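You operate a simulated robot arm through the tools that you are given. There is no shell and no other tool.

The job below is to be done with a simulated robot arm. You get a single attempt, and the scene is never put back.

TASK
Feed a ring and a sleeve from their tubes into the steel tray.
Fine: slide each pusher fully forward and back, once; lay both flat in the small steel tray.

It is judged by the outcome, as a careful person would: the job done as asked, and still so three seconds after it is handed in. It fails if anything else is knocked over, pushed out of place, dropped, spilled or broken.

THE ROBOT
A 6-joint arm with a two-finger parallel gripper, fixed in place. Base frame: the origin is on the floor under the middle of its stand, x ahead of it, y to its left, z up; the work surface is at about z = 860. Units: mm, rad, N and s.
With the tool pointing down near the work surface it reaches from about 300 to 660 mm from the base axis. Its first joint turns from -2.007 to 2.007 rad. Payload 3.43 kg.
The tool frame sits at the grasp point between the pads (the TCP): z along the fingers, y along the line on which they close. The tips reach 34 mm beyond it. Largest opening 128 mm; finger width 24, thickness 12; the body of the gripper, 48 by 130 mm, starts 96 mm behind the TCP.
Orientation is that of the tool frame in the base frame, as [roll, pitch, yaw] about the fixed x, y, z axes, in that order (R = Rz(yaw) Ry(pitch) Rx(roll)). With the fingers straight down and closing along the base's y, the tool's x points along the base's -x, its y along +y and its z along -z.

THE INTERFACE
- The arm moves only by the tool nudge_tool. Its argument "increments" is a list of rows, each a list of 3 entries, a list of its own where there are three numbers: the shift along the tool's x, y, z in units of 200 mm (1.0 is 200 mm), then the turn, a rotation vector about the tool's x, y, z in units of 90 degrees (1.0 is 90 degrees), then the finger opening in mm, from 0 to 128. In form: [[[tx, ty, tz], [wx, wy, wz], hand], ...]. A call has 1 to 20 rows; each row is the pose to reach, as a shift and turn from the pose commanded when the call began, along the tool's axes at that moment. A call with a number of a shift or a turn outside -1 to 1 is refused whole. A row lasts 0.2 s, in which the tool goes at most 50 mm and 0.15 rad; a call with a longer step from one row to the next is refused whole, and so is a gripper value outside its range. Where a pose cannot be reached the arm comes as near as it can. A force on the tool above 90 N (or 10 N above the force at the start of the call, whichever is more), or a blocked arm, ends the call early, and 0.2 s more pass. The fingers move at their own pace (about 153 mm/s each) and stop on an object; they squeeze with about 28 N. The grip force told is the motor's: it shows also when the fingers shut on nothing. Time passes only in rows, and 0.2 s behind the last, so rows that repeat a pose let the fingers close. The reply holds the time, the measured pose of the TCP, the force on the tool along the base axes, the opening and the grip force, in the units named above and with some noise, with the torque about the TCP (base axes, N m) and any sound that the robot's microphone picked up.
- Cameras (640 x 400 px; columns grow to the right, rows downward): "scene" is fixed at [41, 499.1, 1461.1]; the picture's right is [-0.85, -0.53, 0.00], its down [-0.22, 0.36, -0.91] and it looks along [0.48, -0.77, -0.42] (base axes); focal length 336 px, centre (320, 200). "wrist" rides on the gripper at [76, -11, -160] in the tool frame; the picture's right is [0.15, 0.99, 0.00], its down [-0.88, 0.13, -0.46] and it looks along [-0.45, 0.07, 0.89] (tool axes); focal length 234 px, centre (320, 200). There is no depth. A picture from a camera that has moved, and an enlarged one, comes with that camera's place and axes in the base frame and with its lens. The place of the scene camera against the robot may be out by one fixed shift of up to 25 mm in any direction.
- camera(camera): a new picture of that camera. No time passes.
- raise_lower(by): slides the trunk up (or, below 0, down) by that many mm; the arm rides with it, the base frame stays. It gives what a move gives, with no picture.
- close_up(camera, box): a new picture of the part [left, top, right, bottom] of that camera's present view, enlarged. No time passes.
- sign_off(): hands the job in; it is judged then, once.

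Places have to be worked out from the pictures, the camera data and where the tool is seen. Open the gripper and draw the arm clear of the work before you hand the job in, unless the task says otherwise.

The tools are called as a command line: name --argument value ..., lists and objects as JSON in quotes. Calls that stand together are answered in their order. nudge_tool: Moves the arm, as the interface text tells. Its arguments: {"type":"object","properties":{"increments":{"type":"array","items":{"type":"array"}}},"required":["increments"]} The other tools are called the same way: raise_lower (by) moves the trunk up or down; camera (camera) takes a picture; close_up (camera, box) takes an enlarged picture of a part of a camera's view; sign_off () hands the job in.

At the start:

```text
time_s: 0.0
tcp_pos: [444.1, -163.2, 1140.4]
orientation: [-3.141, -0.001, -3.141]
ft_force: [1.3, -0.3, -0.1]
ft_torque: [-0.01, -0.03, 0.0]
grip_width: 127.9
finger_force: 0.1
trunk travel left (down, up): [-900.0, 90.0]
```

scene: 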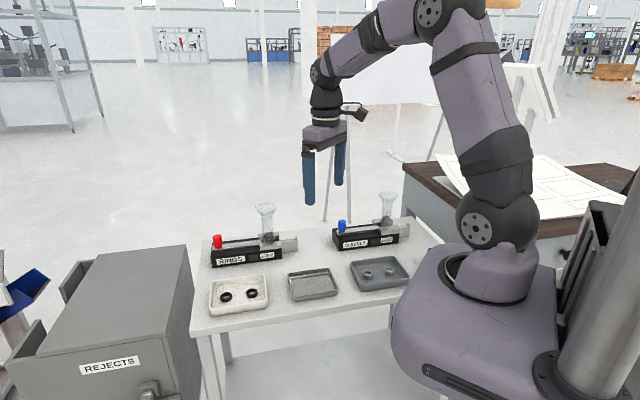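
wrist: 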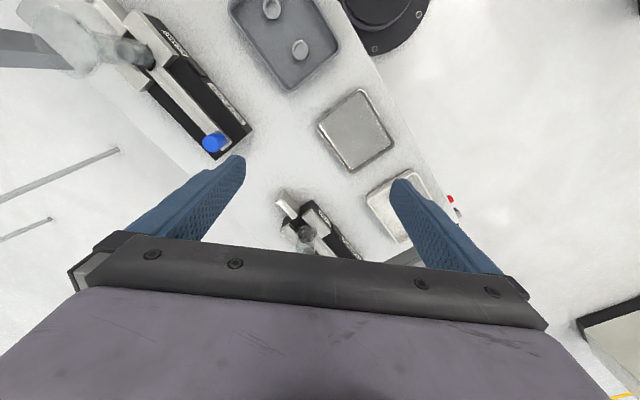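

I'll begin by looking closely at the two dispensers and the trays from the scene camera and the wrist camera.

close_up --camera "scene" --box '[190, 180, 310, 320]'

close_up --camera "scene" --box '[310, 180, 450, 300]'

close_up --camera "wrist" --box '[60, 0, 460, 260]'

```text
2.86 times, centred on (250, 250) of scene
camera zoom: at [41.0, 499.1, 1461.1], right [-0.85, -0.53, 0.0], down [-0.22, 0.36, -0.91], along [0.48, -0.77, -0.42], focal length 959 px, centre (520, 57)
```

zoom: 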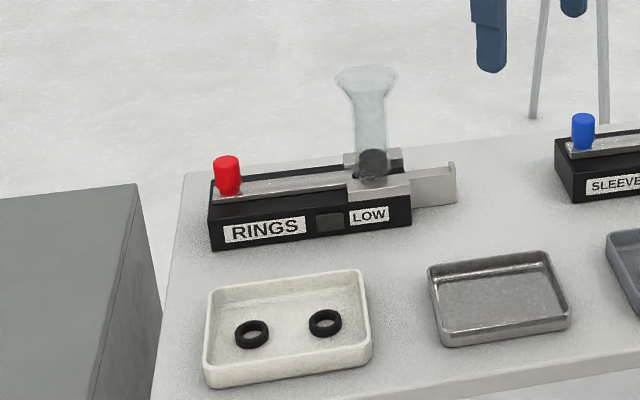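

```text
3.33 times, centred on (380, 240) of scene
camera zoom: at [41.0, 499.1, 1461.1], right [-0.85, -0.53, 0.0], down [-0.22, 0.36, -0.91], along [0.48, -0.77, -0.42], focal length 1119 px, centre (120, 67)
```

zoom: 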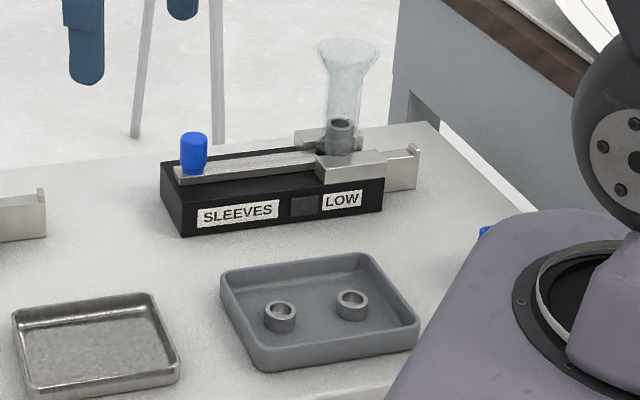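

```text
1.54 times, centred on (260, 130) of wrist
camera zoom: at [368.4, -174.2, 1300.9], right [-0.15, 0.99, 0.0], down [0.88, 0.13, 0.46], along [0.45, 0.07, -0.89], focal length 360 px, centre (412, 308)
```

zoom: 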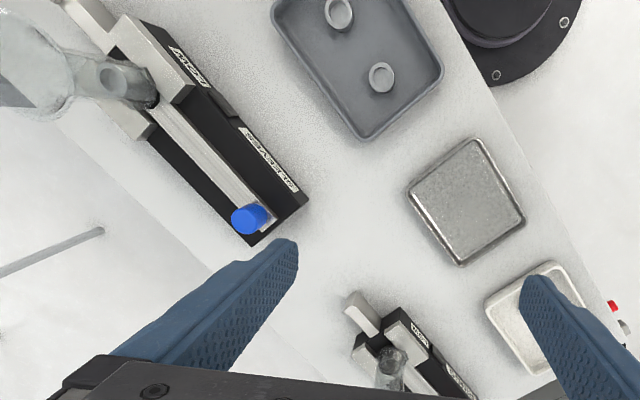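

The sleeve feeder seems to run from a knob near (470,-320) to its tube near (370,-455). The ring feeder lies further out, with its knob near x≈750. I'll move the wrist camera over the sleeve feeder, staying high, to measure it.

nudge_tool --increments '[[[-0.03, -0.17, 0.07], [0, 0, 0], 128], [[-0.06, -0.36, 0.14], [0, 0, 0], 128], [[-0.09, -0.55, 0.21], [0, 0, 0], 128], [[-0.12, -0.73, 0.28], [0, 0, 0], 128], [[-0.15, -0.9, 0.35], [0, 0, 0], 128], [[-0.16, -1.0, 0.4], [0, 0, 0], 128], [[-0.16, -1.0, 0.4], [0, 0, 0], 128]]'

camera --camera "wrist"

camera --camera "scene"

```text
time_s: 1.6
tcp_pos: [475.9, -363.7, 1061.6]
orientation: [-3.141, 0.002, -3.141]
ft_force: [-0.5, -0.4, 0.0]
ft_torque: [-0.02, 0.0, -0.05]
grip_width: 128.0
finger_force: 0.1
trunk travel left (down, up): [-900.0, 90.0]
```

```text
taken
camera wrist: at [398.6, -374.9, 1220.9], right [-0.15, 0.99, 0.0], down [0.88, 0.13, 0.46], along [0.45, 0.07, -0.89], focal length 234 px, centre (320, 200)
```

wrist: 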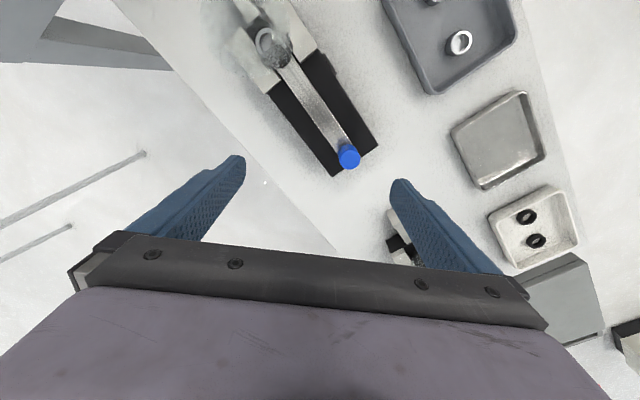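

```text
taken
```

scene: 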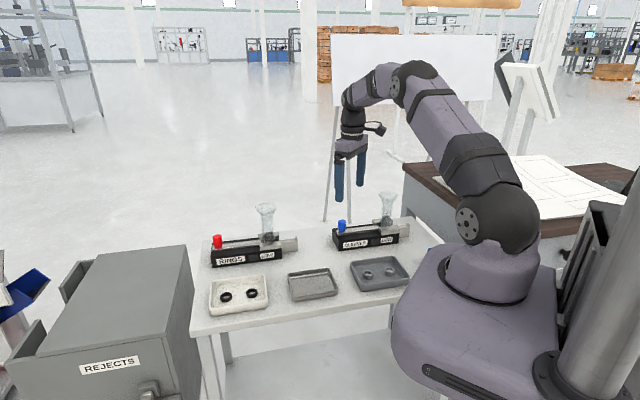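

The sleeve feeder is now in the wrist view's upper half, so I'll enlarge it to measure the knob, slide, tube and tongue.

close_up --camera "wrist" --box '[210, 0, 410, 190]'

close_up --camera "wrist" --box '[370, 0, 590, 280]'

```text
2.11 times, centred on (310, 95) of wrist
camera zoom: at [398.6, -374.9, 1220.9], right [-0.15, 0.99, 0.0], down [0.88, 0.13, 0.46], along [0.45, 0.07, -0.89], focal length 493 px, centre (341, 421)
```

zoom: 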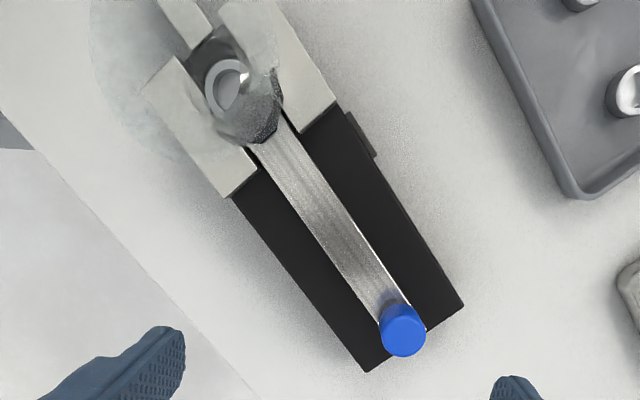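

```text
1.43 times, centred on (480, 140) of wrist
camera zoom: at [398.6, -374.9, 1220.9], right [-0.15, 0.99, 0.0], down [0.88, 0.13, 0.46], along [0.45, 0.07, -0.89], focal length 334 px, centre (91, 286)
```

zoom: 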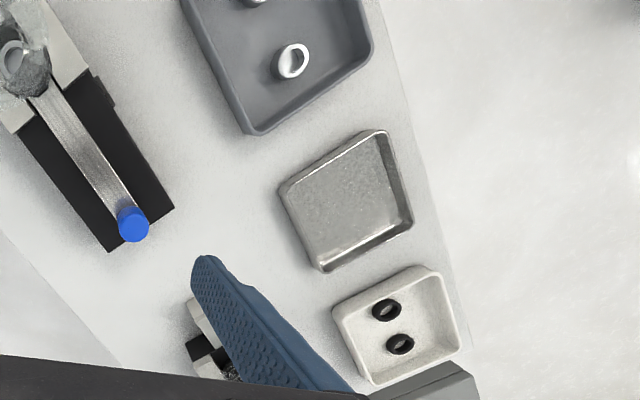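

Triangulating the two wrist views puts the sleeve knob at about (478,-325) with its top near z≈935. The slide runs toward the tube along about (-0.69,-0.725), with the tube near (370,-438) and its top near z≈1022. I'll yaw the tool so the fingers close across the slide and centre it high above the knob.

nudge_tool --increments '[[[0.0, 0.03, 0.0], [0, 0, -0.09], 100], [[0.0, 0.06, 0.0], [0, 0, -0.18], 80], [[0.0, 0.1, 0.0], [0, 0, -0.27], 60], [[0.0, 0.13, 0.0], [0, 0, -0.36], 60], [[-0.01, 0.16, 0.0], [0, 0, -0.45], 60], [[-0.01, 0.19, 0.0], [0, 0, -0.515], 60], [[-0.01, 0.19, 0.0], [0, 0, -0.515], 60]]'

camera --camera "wrist"

camera --camera "scene"

```text
time_s: 3.2
tcp_pos: [477.8, -324.9, 1058.9]
orientation: [-3.141, 0.0, -2.33]
ft_force: [-0.1, 0.4, -0.4]
ft_torque: [-0.01, -0.01, 0.0]
grip_width: 60.0
finger_force: 0.1
trunk travel left (down, up): [-900.0, 90.0]
```

```text
taken
camera wrist: at [434.5, -387.7, 1220.6], right [-0.82, 0.58, 0.0], down [0.51, 0.73, 0.46], along [0.26, 0.37, -0.89], focal length 234 px, centre (320, 200)
```

wrist: 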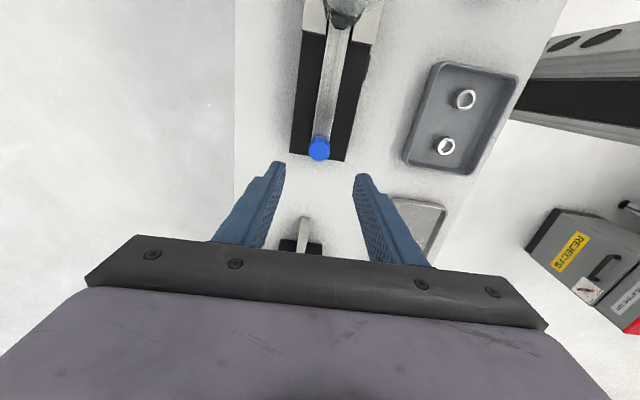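

```text
taken
```

scene: 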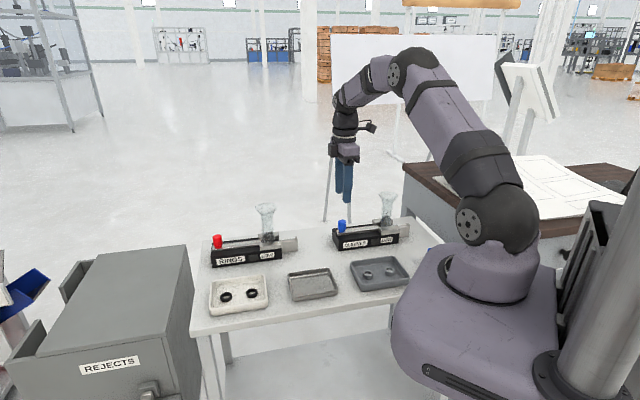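

The knob sits right where the TCP axis projects. I'll enlarge to verify slide alignment and look at the tube area.

close_up --camera "wrist" --box '[250, 0, 410, 180]'

close_up --camera "scene" --box '[325, 180, 425, 260]'

```text
2.22 times, centred on (330, 90) of wrist
camera zoom: at [434.5, -387.7, 1220.6], right [-0.82, 0.58, 0.0], down [0.51, 0.73, 0.46], along [0.26, 0.37, -0.89], focal length 520 px, centre (298, 444)
```

zoom: 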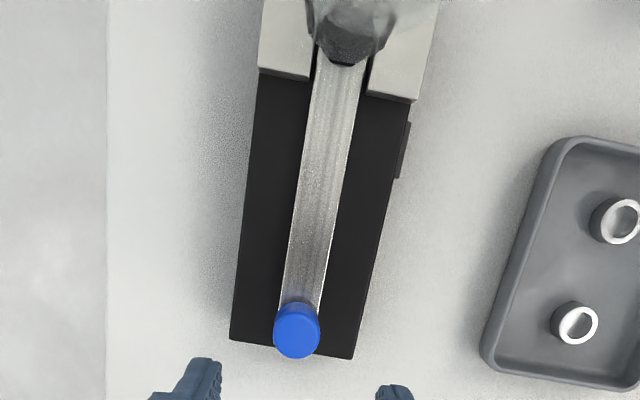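

```text
5.00 times, centred on (375, 220) of scene
camera zoom: at [41.0, 499.1, 1461.1], right [-0.85, -0.53, 0.0], down [-0.22, 0.36, -0.91], along [0.48, -0.77, -0.42], focal length 1679 px, centre (45, 100)
```

zoom: 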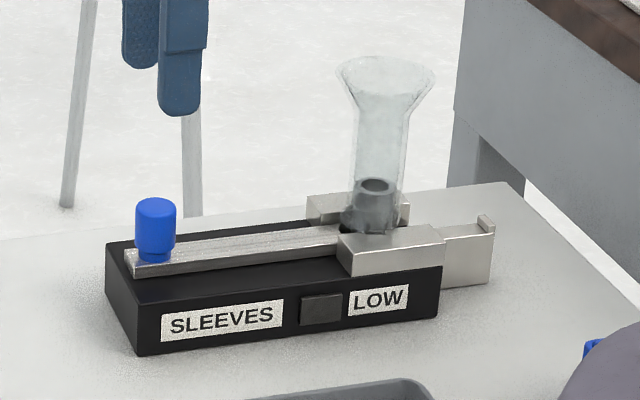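

The tool is aligned within about 1.5° (the slide runs at -135°) and centred on the knob. I'll correct the yaw and descend to TCP z≈950, so the tips straddle the knob above the bar.

nudge_tool --increments '[[[0, 0, 0.15], [0, 0, 0.017], 60], [[0, 0, 0.3], [0, 0, 0.017], 60], [[0, 0, 0.42], [0, 0, 0.017], 60], [[0, 0, 0.5], [0, 0, 0.017], 60], [[0, 0, 0.55], [0, 0, 0.017], 60], [[0, 0, 0.55], [0, 0, 0.017], 60]]'

camera --camera "wrist"

close_up --camera "scene" --box '[310, 160, 430, 260]'

```text
time_s: 4.6
tcp_pos: [478.5, -323.9, 950.4]
orientation: [-3.141, -0.001, -2.359]
ft_force: [1.0, 0.8, -0.4]
ft_torque: [0.01, 0.02, 0.01]
grip_width: 59.9
finger_force: 0.1
trunk travel left (down, up): [-900.0, 90.0]
```

```text
taken
camera wrist: at [430.9, -385.2, 1109.6], right [-0.8, 0.6, 0.0], down [0.53, 0.71, 0.46], along [0.27, 0.37, -0.89], focal length 234 px, centre (320, 200)
```

wrist: 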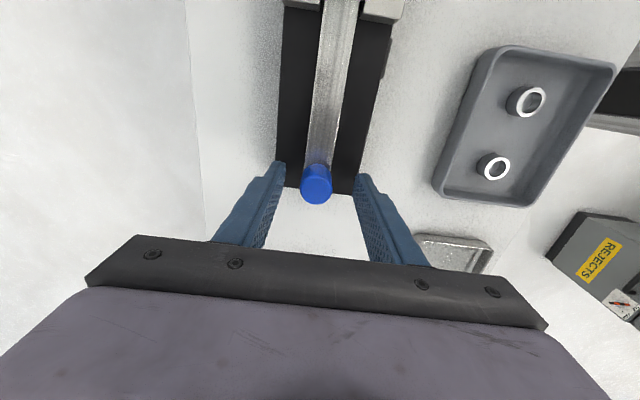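

```text
4.00 times, centred on (370, 210) of scene
camera zoom: at [41.0, 499.1, 1461.1], right [-0.85, -0.53, 0.0], down [-0.22, 0.36, -0.91], along [0.48, -0.77, -0.42], focal length 1343 px, centre (120, 160)
```

zoom: 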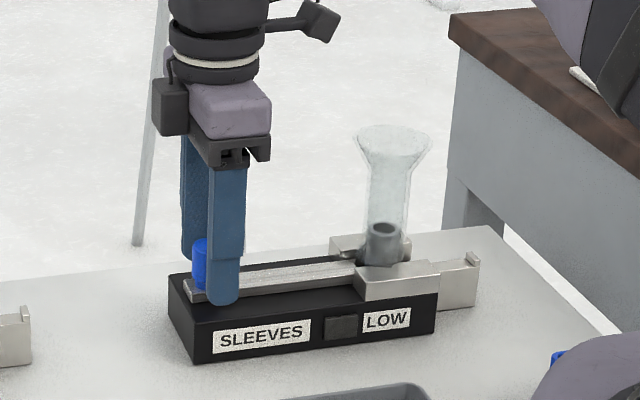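

The fingers straddle the knob. I'll zoom in to check the lateral centring before closing.

close_up --camera "wrist" --box '[240, 130, 400, 240]'

```text
3.64 times, centred on (320, 185) of wrist
camera zoom: at [430.9, -385.2, 1109.6], right [-0.8, 0.6, 0.0], down [0.53, 0.71, 0.46], along [0.27, 0.37, -0.89], focal length 852 px, centre (320, 254)
```

zoom: 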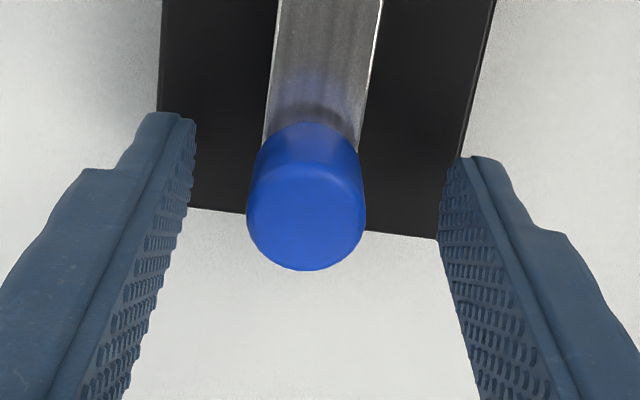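

Up close, the knob (25 mm across) sits about 2.5 mm toward tool -y. I'll shift over and close on it.

nudge_tool --increments '[[[0.004, -0.0125, 0], [0, 0, 0], 60], [[0.004, -0.0125, 0], [0, 0, 0], 40], [[0.004, -0.0125, 0], [0, 0, 0], 28], [[0.004, -0.0125, 0], [0, 0, 0], 20], [[0.004, -0.0125, 0], [0, 0, 0], 20]]'

close_up --camera "wrist" --box '[240, 130, 400, 240]'

close_up --camera "scene" --box '[310, 180, 430, 260]'

```text
time_s: 5.8
tcp_pos: [479.3, -327.2, 951.5]
orientation: [-3.14, 0.002, -2.359]
ft_force: [2.2, -1.4, -0.6]
ft_torque: [0.5, 0.52, -0.01]
grip_width: 25.4
finger_force: 44.8
trunk travel left (down, up): [-900.0, 90.0]
```

```text
3.64 times, centred on (320, 185) of wrist
camera zoom: at [432.5, -388.0, 1110.3], right [-0.8, 0.6, 0.0], down [0.53, 0.71, 0.46], along [0.27, 0.37, -0.89], focal length 852 px, centre (320, 254)
```

zoom: 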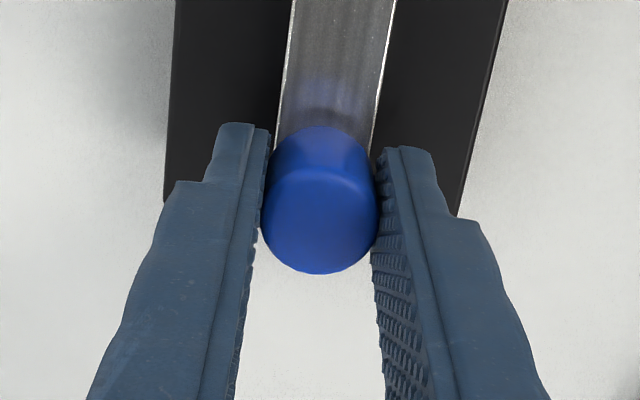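

```text
5.00 times, centred on (370, 220) of scene
camera zoom: at [41.0, 499.1, 1461.1], right [-0.85, -0.53, 0.0], down [-0.22, 0.36, -0.91], along [0.48, -0.77, -0.42], focal length 1679 px, centre (70, 100)
```

zoom: 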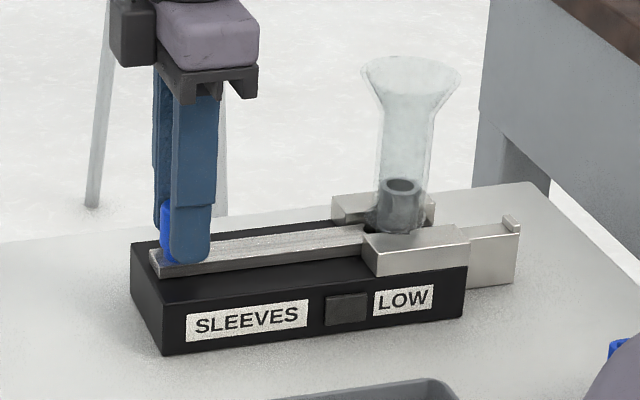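

The grip is secure at 25.4 mm. I'll push forward along the slide slowly, 40 mm first, and check.

nudge_tool --increments '[[[0.02, 0, 0], [0, 0, 0], 20], [[0.05, 0, 0], [0, 0, 0], 20], [[0.08, 0, 0], [0, 0, 0], 20], [[0.11, 0, 0], [0, 0, 0], 20], [[0.14, 0, 0], [0, 0, 0], 20], [[0.17, 0, 0], [0, 0, 0], 20], [[0.2, 0, 0], [0, 0, 0], 20]]'

close_up --camera "scene" --box '[310, 180, 430, 260]'

camera --camera "wrist"

```text
time_s: 7.4
tcp_pos: [449.8, -356.1, 949.2]
orientation: [3.14, 0.0, -2.361]
ft_force: [-1.1, 3.6, -1.7]
ft_torque: [-0.09, -0.67, -0.02]
grip_width: 25.5
finger_force: 44.5
trunk travel left (down, up): [-900.0, 90.0]
```

```text
5.00 times, centred on (370, 220) of scene
camera zoom: at [41.0, 499.1, 1461.1], right [-0.85, -0.53, 0.0], down [-0.22, 0.36, -0.91], along [0.48, -0.77, -0.42], focal length 1679 px, centre (70, 100)
```

zoom: 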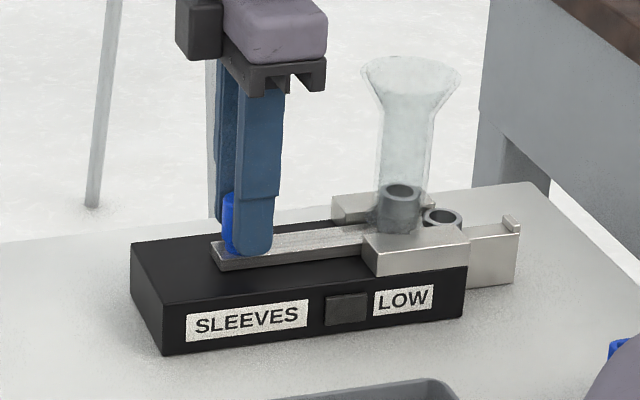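

```text
taken
camera wrist: at [403.6, -417.2, 1110.3], right [-0.8, 0.6, 0.0], down [0.53, 0.71, 0.46], along [0.27, 0.37, -0.89], focal length 234 px, centre (320, 200)
```

wrist: 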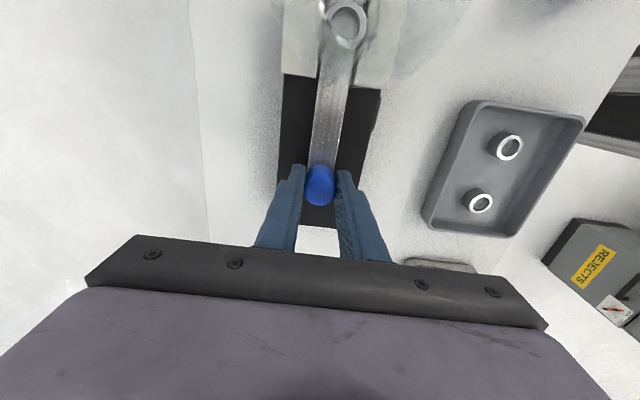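

A sleeve is being pushed out past the tube while the next one rides on the bar. The force is low, so I'll continue forward another 30 mm.

nudge_tool --increments '[[[0.02, 0, 0], [0, 0, 0], 20], [[0.05, 0, 0], [0, 0, 0], 20], [[0.08, 0, 0], [0, 0, 0], 20], [[0.11, 0, 0], [0, 0, 0], 20], [[0.13, 0, 0], [0, 0, 0], 20], [[0.15, 0, 0], [0, 0, 0], 20]]'

close_up --camera "scene" --box '[310, 180, 430, 260]'

camera --camera "wrist"

```text
time_s: 8.8
tcp_pos: [428.7, -376.8, 950.7]
orientation: [3.14, 0.0, -2.359]
ft_force: [-5.9, 3.0, -10.4]
ft_torque: [-0.31, -0.78, 0.02]
grip_width: 25.6
finger_force: 45.0
trunk travel left (down, up): [-900.0, 90.0]
```

```text
5.00 times, centred on (370, 220) of scene
camera zoom: at [41.0, 499.1, 1461.1], right [-0.85, -0.53, 0.0], down [-0.22, 0.36, -0.91], along [0.48, -0.77, -0.42], focal length 1679 px, centre (70, 100)
```

zoom: 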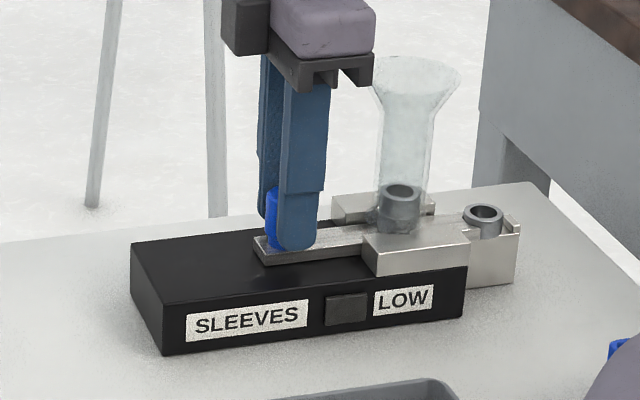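

```text
taken
camera wrist: at [383.0, -437.9, 1110.3], right [-0.8, 0.6, 0.0], down [0.53, 0.71, 0.46], along [0.27, 0.37, -0.89], focal length 234 px, centre (320, 200)
```

wrist: 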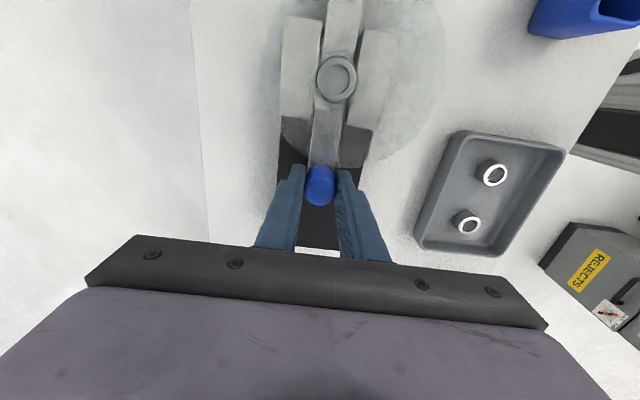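

After 71 mm the sleeve is close to the tongue's lip. I'll continue in small steps to find the forward stop.

nudge_tool --increments '[[[0.01, 0, 0], [0, 0, 0], 20], [[0.02, 0, 0], [0, 0, 0], 20], [[0.03, 0, 0], [0, 0, 0], 20], [[0.04, 0, 0], [0, 0, 0], 20]]'

close_up --camera "scene" --box '[310, 180, 430, 260]'

```text
time_s: 9.8
tcp_pos: [428.3, -376.3, 951.5]
orientation: [3.14, 0.002, -2.36]
ft_force: [10.2, 27.2, -13.8]
ft_torque: [-0.11, -0.69, -0.07]
grip_width: 25.5
finger_force: 44.8
trunk travel left (down, up): [-900.0, 90.0]
```

```text
5.00 times, centred on (370, 220) of scene
camera zoom: at [41.0, 499.1, 1461.1], right [-0.85, -0.53, 0.0], down [-0.22, 0.36, -0.91], along [0.48, -0.77, -0.42], focal length 1679 px, centre (70, 100)
```

zoom: 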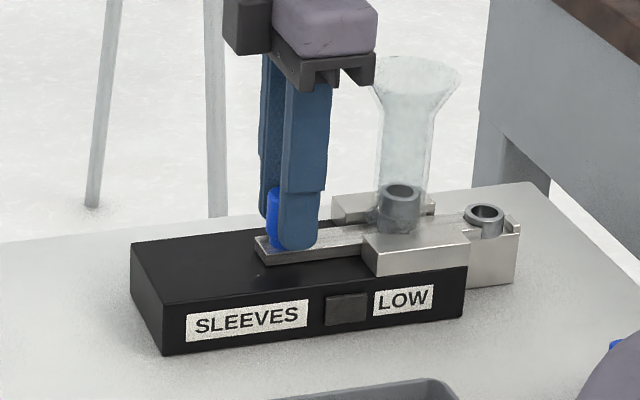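

The TCP stopped advancing at a 70 mm stroke with about 29 N resisting, so the pusher is fully forward and the sleeve is against the lip. Now I'll draw the pusher back over its full stroke.

nudge_tool --increments '[[[-0.04, 0, 0], [0, 0, 0], 20], [[-0.07, 0, 0], [0, 0, 0], 20], [[-0.1, 0, 0], [0, 0, 0], 20], [[-0.14, 0, 0], [0, 0, 0], 20], [[-0.18, 0, 0], [0, 0, 0], 20], [[-0.22, 0, 0], [0, 0, 0], 20], [[-0.26, 0, 0], [0, 0, 0], 20], [[-0.3, 0, 0], [0, 0, 0], 20], [[-0.34, 0, 0], [0, 0, 0], 20], [[-0.37, 0, 0], [0, 0, 0], 20]]'

close_up --camera "scene" --box '[310, 180, 430, 260]'

camera --camera "wrist"

```text
time_s: 12.0
tcp_pos: [476.8, -329.1, 950.5]
orientation: [3.14, 0.0, -2.36]
ft_force: [-7.9, 9.3, -13.7]
ft_torque: [-0.79, 0.1, -0.04]
grip_width: 25.5
finger_force: 45.6
trunk travel left (down, up): [-900.0, 90.0]
```

```text
5.00 times, centred on (370, 220) of scene
camera zoom: at [41.0, 499.1, 1461.1], right [-0.85, -0.53, 0.0], down [-0.22, 0.36, -0.91], along [0.48, -0.77, -0.42], focal length 1679 px, centre (70, 100)
```

zoom: 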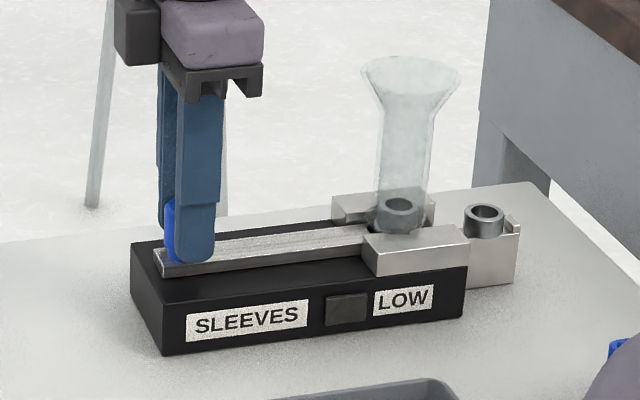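

```text
taken
camera wrist: at [430.8, -390.4, 1110.6], right [-0.8, 0.6, 0.0], down [0.53, 0.71, 0.46], along [0.27, 0.37, -0.89], focal length 234 px, centre (320, 200)
```

wrist: 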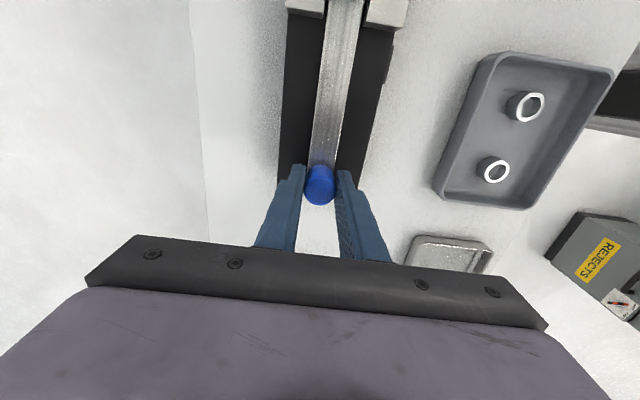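

The next sleeve dropped and the fed one stands on the tongue by the lip. The bar's rear end is about 3 mm short of its start, so I'll pull back a bit more to reach the rear stop.

nudge_tool --increments '[[[-0.01, 0, 0], [0, 0, 0], 20], [[-0.02, 0, 0], [0, 0, 0], 20], [[-0.03, 0, 0], [0, 0, 0], 20], [[-0.04, 0, 0], [0, 0, 0], 20], [[-0.05, 0, 0], [0, 0, 0], 20]]'

close_up --camera "scene" --box '[310, 180, 430, 260]'

```text
time_s: 13.2
tcp_pos: [478.7, -326.6, 949.8]
orientation: [3.139, -0.002, -2.357]
ft_force: [-27.2, -12.5, -9.1]
ft_torque: [-0.48, -0.16, 0.0]
grip_width: 25.8
finger_force: 44.8
trunk travel left (down, up): [-900.0, 90.0]
```

```text
5.00 times, centred on (370, 220) of scene
camera zoom: at [41.0, 499.1, 1461.1], right [-0.85, -0.53, 0.0], down [-0.22, 0.36, -0.91], along [0.48, -0.77, -0.42], focal length 1679 px, centre (70, 100)
```

zoom: 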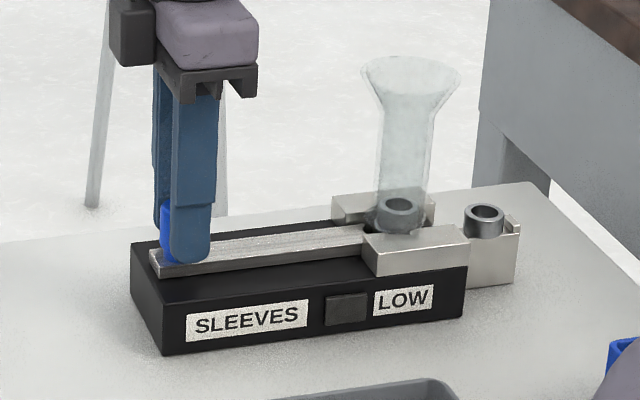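

The rear stop is reached: 30 N resisting and the bar back at its original place. I'll relax the command, open, and lift straight up.

nudge_tool --increments '[[[0.02, 0, 0], [0, 0, 0], 20], [[0.03, 0, 0], [0, 0, 0], 20], [[0.03, 0, 0], [0, 0, 0], 40], [[0.03, 0, 0], [0, 0, 0], 60], [[0.03, 0, 0], [0, 0, 0], 60], [[0.03, 0, -0.1], [0, 0, 0], 60], [[0.03, 0, -0.3], [0, 0, 0], 60], [[0.03, 0, -0.5], [0, 0, 0], 60], [[0.03, 0, -0.6], [0, 0, 0], 60]]'

camera --camera "wrist"

close_up --camera "scene" --box '[310, 180, 430, 260]'

```text
time_s: 15.2
tcp_pos: [482.2, -329.6, 1069.9]
orientation: [3.141, 0.002, -2.359]
ft_force: [0.7, -0.8, -0.2]
ft_torque: [0.02, 0.01, -0.03]
grip_width: 60.0
finger_force: 0.1
trunk travel left (down, up): [-900.0, 90.0]
```

```text
taken
camera wrist: at [434.8, -389.7, 1230.7], right [-0.8, 0.6, 0.0], down [0.53, 0.71, 0.46], along [0.27, 0.37, -0.89], focal length 234 px, centre (320, 200)
```

wrist: 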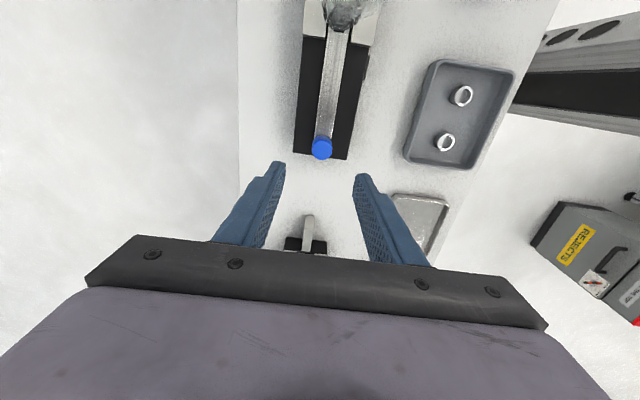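

```text
5.00 times, centred on (370, 220) of scene
camera zoom: at [41.0, 499.1, 1461.1], right [-0.85, -0.53, 0.0], down [-0.22, 0.36, -0.91], along [0.48, -0.77, -0.42], focal length 1679 px, centre (70, 100)
```

zoom: 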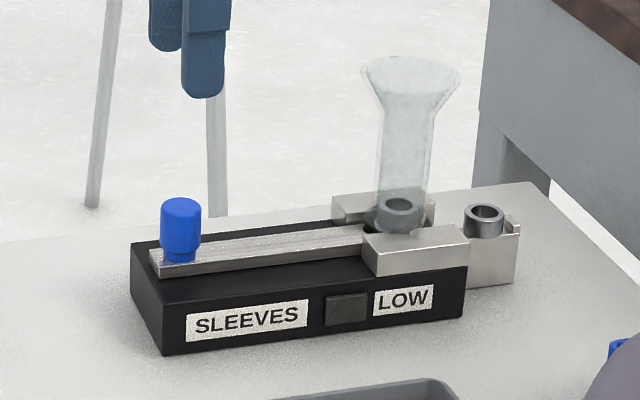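

The sleeve pusher is back at its rear position. Now I'll raise to z≈1115 and move along the slide line so the wrist camera can see the fed sleeve on the tongue.

nudge_tool --increments '[[[0.0, 0, -0.15], [0, 0, 0], 60], [[0.1, 0, -0.22], [0, 0, 0], 60], [[0.3, 0, -0.22], [0, 0, 0], 60], [[0.5, 0, -0.22], [0, 0, 0], 60], [[0.65, 0, -0.22], [0, 0, 0], 60], [[0.7, 0, -0.22], [0, 0, 0], 60], [[0.7, 0, -0.22], [0, 0, 0], 60]]'

camera --camera "wrist"

close_up --camera "wrist" --box '[240, 0, 420, 180]'

```text
time_s: 16.8
tcp_pos: [379.9, -426.2, 1114.7]
orientation: [-3.142, -0.001, -2.359]
ft_force: [-0.2, -0.5, -0.1]
ft_torque: [-0.01, 0.0, 0.03]
grip_width: 60.1
finger_force: 0.0
trunk travel left (down, up): [-900.0, 90.0]
```

```text
taken
camera wrist: at [334.2, -486.9, 1274.6], right [-0.8, 0.6, 0.0], down [0.53, 0.71, 0.46], along [0.27, 0.37, -0.89], focal length 234 px, centre (320, 200)
```

wrist: 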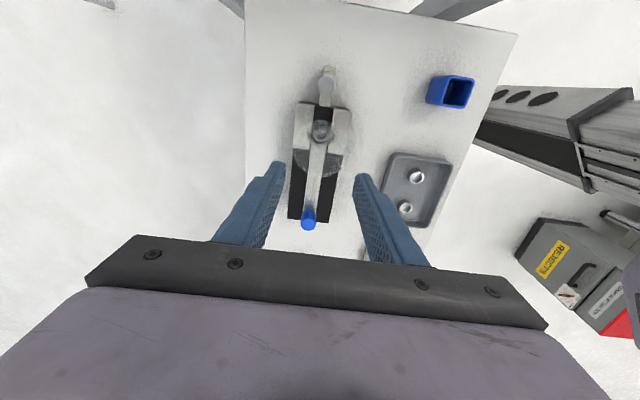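

```text
2.22 times, centred on (330, 90) of wrist
camera zoom: at [334.2, -486.9, 1274.6], right [-0.8, 0.6, 0.0], down [0.53, 0.71, 0.46], along [0.27, 0.37, -0.89], focal length 520 px, centre (298, 444)
```

zoom: 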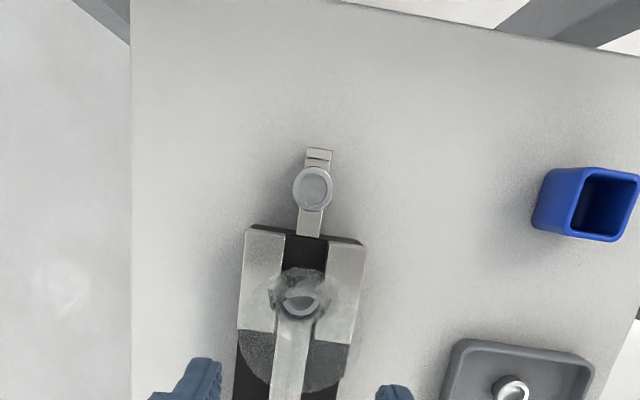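

The sleeve stands on a narrow tongue against the lip, about 72 mm ahead along tool x, at roughly (330,-478). I'll move above it and partly descend.

nudge_tool --increments '[[[0.15, -0.003, 0], [0, 0, 0], 60], [[0.3, -0.006, 0], [0, 0, 0], 60], [[0.36, -0.006, 0], [0, 0, 0], 60], [[0.36, -0.006, 0.15], [0, 0, 0], 60], [[0.36, -0.006, 0.3], [0, 0, 0], 60], [[0.36, -0.006, 0.4], [0, 0, 0], 60], [[0.36, -0.006, 0.4], [0, 0, 0], 60]]'

close_up --camera "wrist" --box '[240, 80, 400, 240]'

camera --camera "scene"

```text
time_s: 18.4
tcp_pos: [330.6, -478.1, 1033.5]
orientation: [-3.141, 0.001, -2.358]
ft_force: [-0.4, -0.8, 0.1]
ft_torque: [-0.03, -0.02, -0.01]
grip_width: 59.9
finger_force: 0.1
trunk travel left (down, up): [-900.0, 90.0]
```

```text
2.50 times, centred on (320, 160) of wrist
camera zoom: at [284.6, -539.0, 1194.1], right [-0.8, 0.6, 0.0], down [0.53, 0.71, 0.46], along [0.27, 0.37, -0.89], focal length 585 px, centre (320, 300)
```

zoom: 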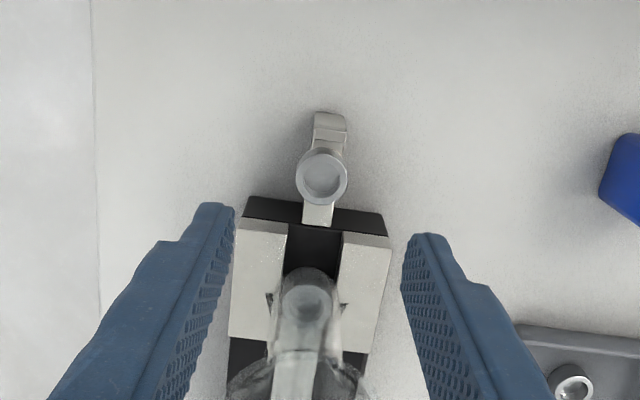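

```text
taken
```

scene: 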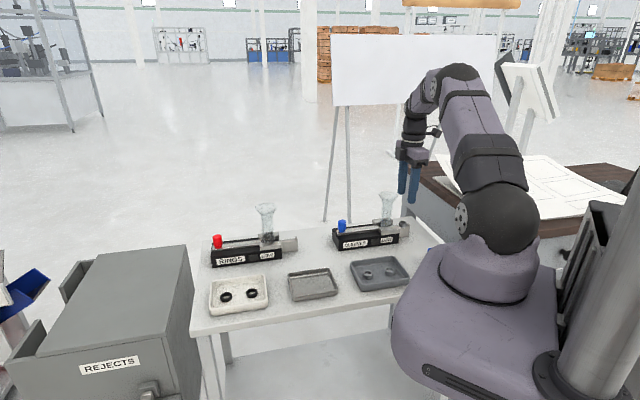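

The sleeve is nearly centred under the TCP. I'll descend to just above the sleeve top (tips at about z=922) and recheck the centring.

nudge_tool --increments '[[[0, 0, 0.12], [0, 0, 0], 60], [[0, 0, 0.24], [0, 0, 0], 60], [[0, 0, 0.34], [0, 0, 0], 60], [[0, 0, 0.39], [0, 0, 0], 60], [[0, 0, 0.39], [0, 0, 0], 60]]'

close_up --camera "wrist" --box '[240, 120, 400, 230]'

close_up --camera "scene" --box '[340, 170, 440, 260]'

```text
time_s: 19.6
tcp_pos: [332.7, -477.7, 957.5]
orientation: [-3.141, 0.0, -2.361]
ft_force: [0.0, 0.4, 0.4]
ft_torque: [0.0, -0.01, -0.02]
grip_width: 59.8
finger_force: 0.1
trunk travel left (down, up): [-900.0, 90.0]
```

```text
3.64 times, centred on (320, 175) of wrist
camera zoom: at [284.8, -538.9, 1117.6], right [-0.8, 0.6, 0.0], down [0.53, 0.71, 0.46], along [0.27, 0.37, -0.89], focal length 852 px, centre (320, 291)
```

zoom: 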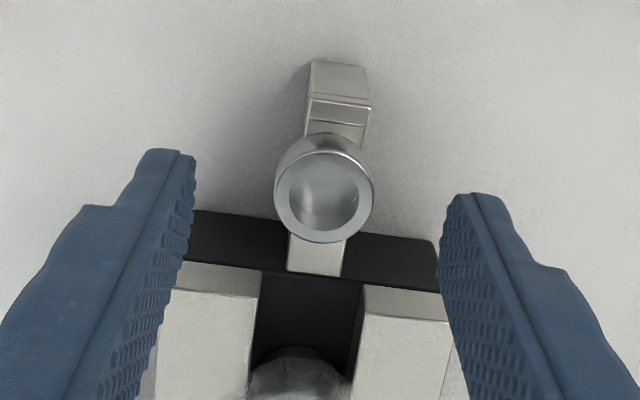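

```text
4.44 times, centred on (390, 215) of scene
camera zoom: at [41.0, 499.1, 1461.1], right [-0.85, -0.53, 0.0], down [-0.22, 0.36, -0.91], along [0.48, -0.77, -0.42], focal length 1492 px, centre (9, 133)
```

zoom: 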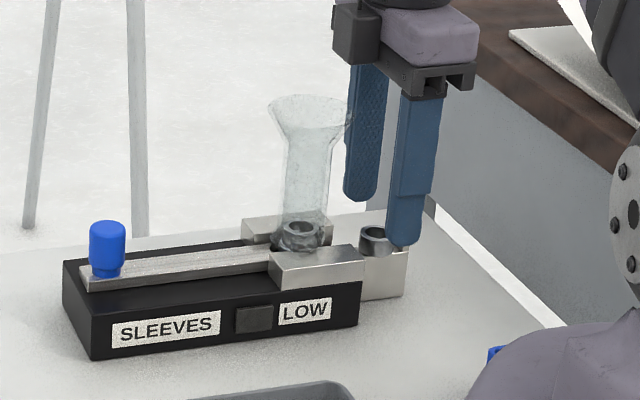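

The sleeve's top ring is about 1 mm off in x and y. I'll correct, descend to TCP z≈932 and close.

nudge_tool --increments '[[[0.005, 0.005, 0], [0, 0, 0], 60], [[0.005, 0.005, 0.06], [0, 0, 0], 60], [[0.005, 0.005, 0.122], [0, 0, 0], 60], [[0.005, 0.005, 0.122], [0, 0, 0], 50], [[0.005, 0.005, 0.122], [0, 0, 0], 40], [[0.005, 0.005, 0.122], [0, 0, 0], 32], [[0.005, 0.005, 0.122], [0, 0, 0], 22], [[0.005, 0.005, 0.122], [0, 0, 0], 15], [[0.005, 0.005, 0.122], [0, 0, 0], 15]]'

close_up --camera "wrist" --box '[240, 120, 400, 230]'

close_up --camera "scene" --box '[340, 170, 440, 260]'

```text
time_s: 21.6
tcp_pos: [330.4, -478.8, 933.8]
orientation: [-3.141, 0.0, -2.36]
ft_force: [0.9, -0.9, 0.5]
ft_torque: [0.0, 0.01, 0.03]
grip_width: 24.6
finger_force: 28.1
trunk travel left (down, up): [-900.0, 90.0]
```

```text
3.64 times, centred on (320, 175) of wrist
camera zoom: at [283.3, -539.5, 1094.1], right [-0.8, 0.6, 0.0], down [0.53, 0.71, 0.46], along [0.27, 0.37, -0.89], focal length 852 px, centre (320, 291)
```

zoom: 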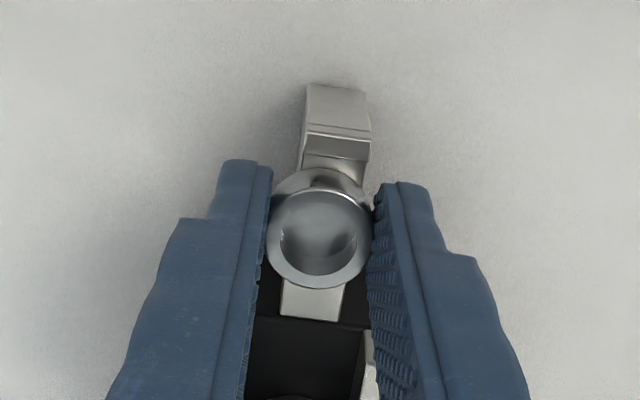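

```text
4.44 times, centred on (390, 215) of scene
camera zoom: at [41.0, 499.1, 1461.1], right [-0.85, -0.53, 0.0], down [-0.22, 0.36, -0.91], along [0.48, -0.77, -0.42], focal length 1492 px, centre (9, 133)
```

zoom: 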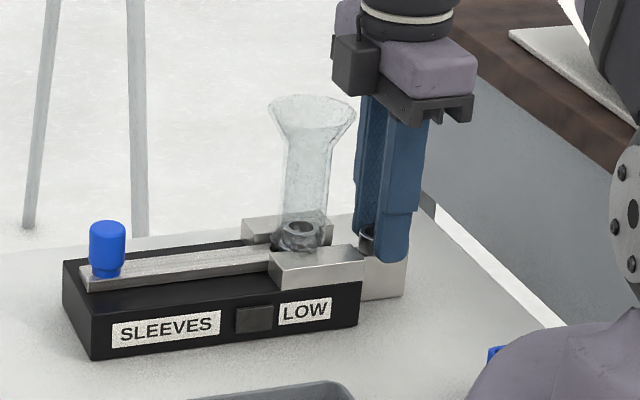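

The sleeve is gripped at 24.6 mm. I'll lift straight up to z≈1100 and check it is held.

nudge_tool --increments '[[[0, 0, -0.04], [0, 0, 0], 15], [[0, 0, -0.12], [0, 0, 0], 15], [[0, 0, -0.24], [0, 0, 0], 15], [[0, 0, -0.4], [0, 0, 0], 15], [[0, 0, -0.58], [0, 0, 0], 15], [[0, 0, -0.74], [0, 0, 0], 15], [[0, 0, -0.84], [0, 0, 0], 15], [[0, 0, -0.84], [0, 0, 0], 15]]'

close_up --camera "wrist" --box '[240, 120, 400, 230]'

close_up --camera "scene" --box '[320, 110, 450, 260]'

```text
time_s: 23.4
tcp_pos: [328.5, -478.5, 1098.4]
orientation: [3.141, 0.0, -2.359]
ft_force: [0.5, -0.4, 0.0]
ft_torque: [0.04, 0.0, 0.01]
grip_width: 24.1
finger_force: 28.5
trunk travel left (down, up): [-900.0, 90.0]
```

```text
3.64 times, centred on (320, 175) of wrist
camera zoom: at [282.1, -538.6, 1259.9], right [-0.8, 0.6, 0.0], down [0.53, 0.71, 0.46], along [0.27, 0.37, -0.89], focal length 852 px, centre (320, 291)
```

zoom: 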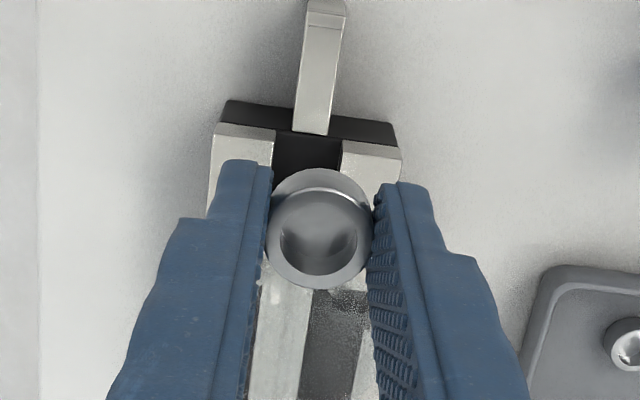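

```text
2.67 times, centred on (385, 185) of scene
camera zoom: at [41.0, 499.1, 1461.1], right [-0.85, -0.53, 0.0], down [-0.22, 0.36, -0.91], along [0.48, -0.77, -0.42], focal length 895 px, centre (147, 240)
```

zoom: 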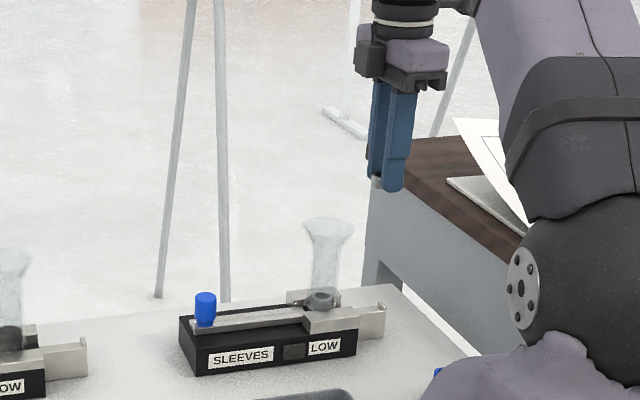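

The sleeve is held upright. I'll carry it at height toward the steel tray, whose centre I put at about (441,-100).

nudge_tool --increments '[[[-0.1, 0.06, 0], [0, 0, 0], 15], [[-0.28, 0.167, 0], [0, 0, 0], 15], [[-0.46, 0.274, 0], [0, 0, 0], 15], [[-0.64, 0.381, 0], [0, 0, 0], 15], [[-0.8, 0.477, 0], [0, 0, 0], 15], [[-0.9, 0.537, 0], [0, 0, 0], 15], [[-0.9, 0.537, 0], [0, 0, 0], 15]]'

camera --camera "wrist"

```text
time_s: 25.0
tcp_pos: [380.7, -275.0, 1098.8]
orientation: [3.142, 0.0, -2.361]
ft_force: [-0.4, -0.4, -0.1]
ft_torque: [0.01, -0.01, 0.04]
grip_width: 24.2
finger_force: 28.0
trunk travel left (down, up): [-900.0, 90.0]
```

```text
taken
camera wrist: at [334.0, -336.4, 1258.9], right [-0.8, 0.6, 0.0], down [0.53, 0.71, 0.46], along [0.27, 0.37, -0.89], focal length 234 px, centre (320, 200)
```

wrist: 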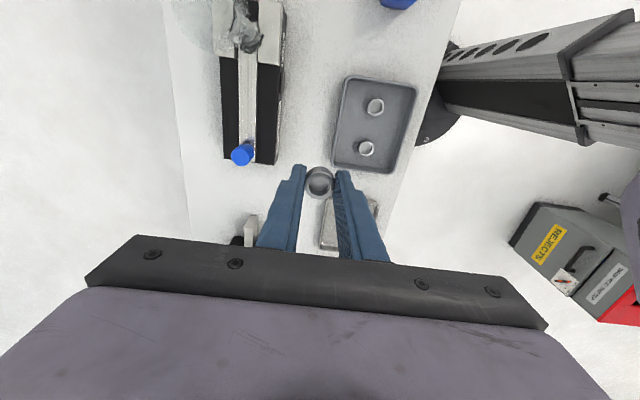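

Next I'll go to a spot just beyond the tray, so the tray lies under the wrist camera, and measure it accurately.

nudge_tool --increments '[[[-0.2, 0.08, 0], [0, 0, 0], 15], [[-0.42, 0.17, 0], [0, 0, 0], 15], [[-0.64, 0.26, 0], [0, 0, 0], 15], [[-0.84, 0.35, 0], [0, 0, 0], 15], [[-0.99, 0.41, 0], [0, 0, 0], 15], [[-0.99, 0.41, 0], [0, 0, 0], 15]]'

camera --camera "wrist"

close_up --camera "wrist" --box '[220, 40, 420, 200]'

camera --camera "scene"

```text
time_s: 26.4
tcp_pos: [468.0, -76.2, 1096.5]
orientation: [-3.14, 0.001, -2.36]
ft_force: [0.3, 0.0, -0.1]
ft_torque: [-0.04, 0.01, -0.02]
grip_width: 24.0
finger_force: 28.2
trunk travel left (down, up): [-900.0, 90.0]
```

```text
taken
camera wrist: at [421.8, -137.3, 1256.9], right [-0.8, 0.6, 0.0], down [0.53, 0.71, 0.46], along [0.27, 0.37, -0.89], focal length 234 px, centre (320, 200)
```

wrist: 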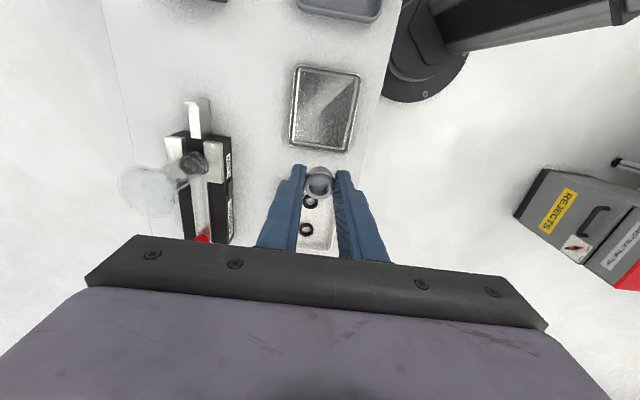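

```text
2.50 times, centred on (320, 120) of wrist
camera zoom: at [421.8, -137.3, 1256.9], right [-0.8, 0.6, 0.0], down [0.53, 0.71, 0.46], along [0.27, 0.37, -0.89], focal length 585 px, centre (320, 400)
```

zoom: 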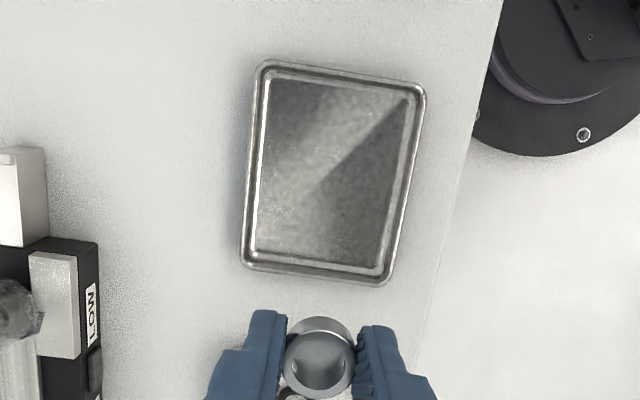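

```text
taken
```

scene: 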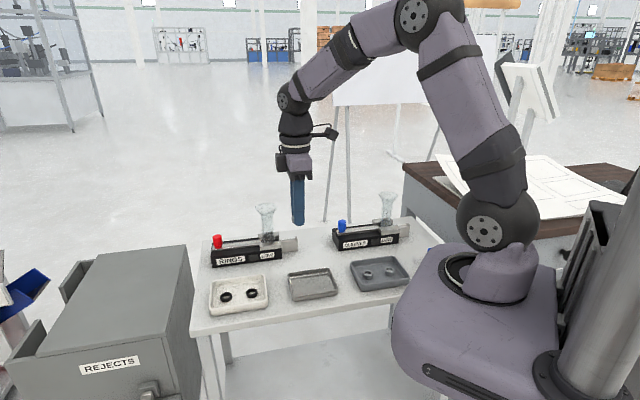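

The tray measures about 118×96 mm, centred near (445,-98), and lines up with the tool. I'll place the sleeve about 22 mm from its centre on the base side, first lowering to TCP z≈925.

nudge_tool --increments '[[[0.14, 0.002, 0.0], [0, 0, 0], 15], [[0.27, 0.0045, 0.1], [0, 0, 0], 15], [[0.27, 0.0045, 0.3], [0, 0, 0], 15], [[0.27, 0.0045, 0.5], [0, 0, 0], 15], [[0.27, 0.0045, 0.7], [0, 0, 0], 15], [[0.27, 0.0045, 0.82], [0, 0, 0], 15], [[0.27, 0.0045, 0.875], [0, 0, 0], 15], [[0.27, 0.0045, 0.875], [0, 0, 0], 15]]'

camera --camera "wrist"

close_up --camera "scene" --box '[250, 200, 370, 310]'

```text
time_s: 28.2
tcp_pos: [425.2, -115.0, 924.0]
orientation: [-3.14, -0.002, -2.36]
ft_force: [-0.3, 0.2, -0.9]
ft_torque: [0.03, -0.02, -0.02]
grip_width: 24.1
finger_force: 27.9
trunk travel left (down, up): [-900.0, 90.0]
```

```text
taken
camera wrist: at [377.7, -176.2, 1084.2], right [-0.8, 0.6, 0.0], down [0.53, 0.71, 0.46], along [0.27, 0.36, -0.89], focal length 234 px, centre (320, 200)
```

wrist: 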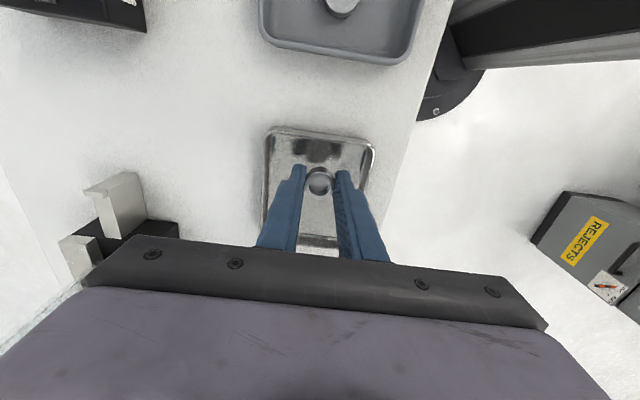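

```text
3.64 times, centred on (310, 255) of scene
camera zoom: at [41.0, 499.1, 1461.1], right [-0.85, -0.53, 0.0], down [-0.22, 0.36, -0.91], along [0.48, -0.77, -0.42], focal length 1221 px, centre (356, 0)
```

zoom: 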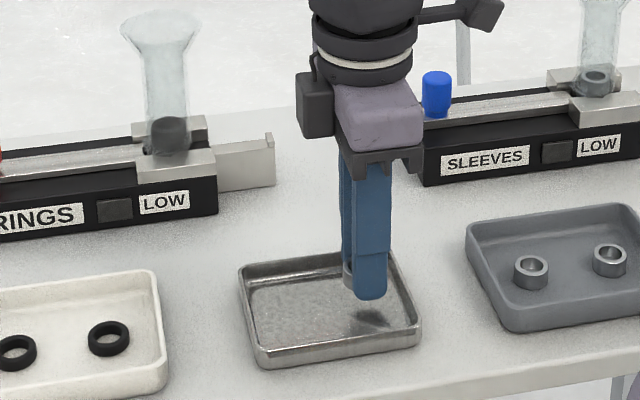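

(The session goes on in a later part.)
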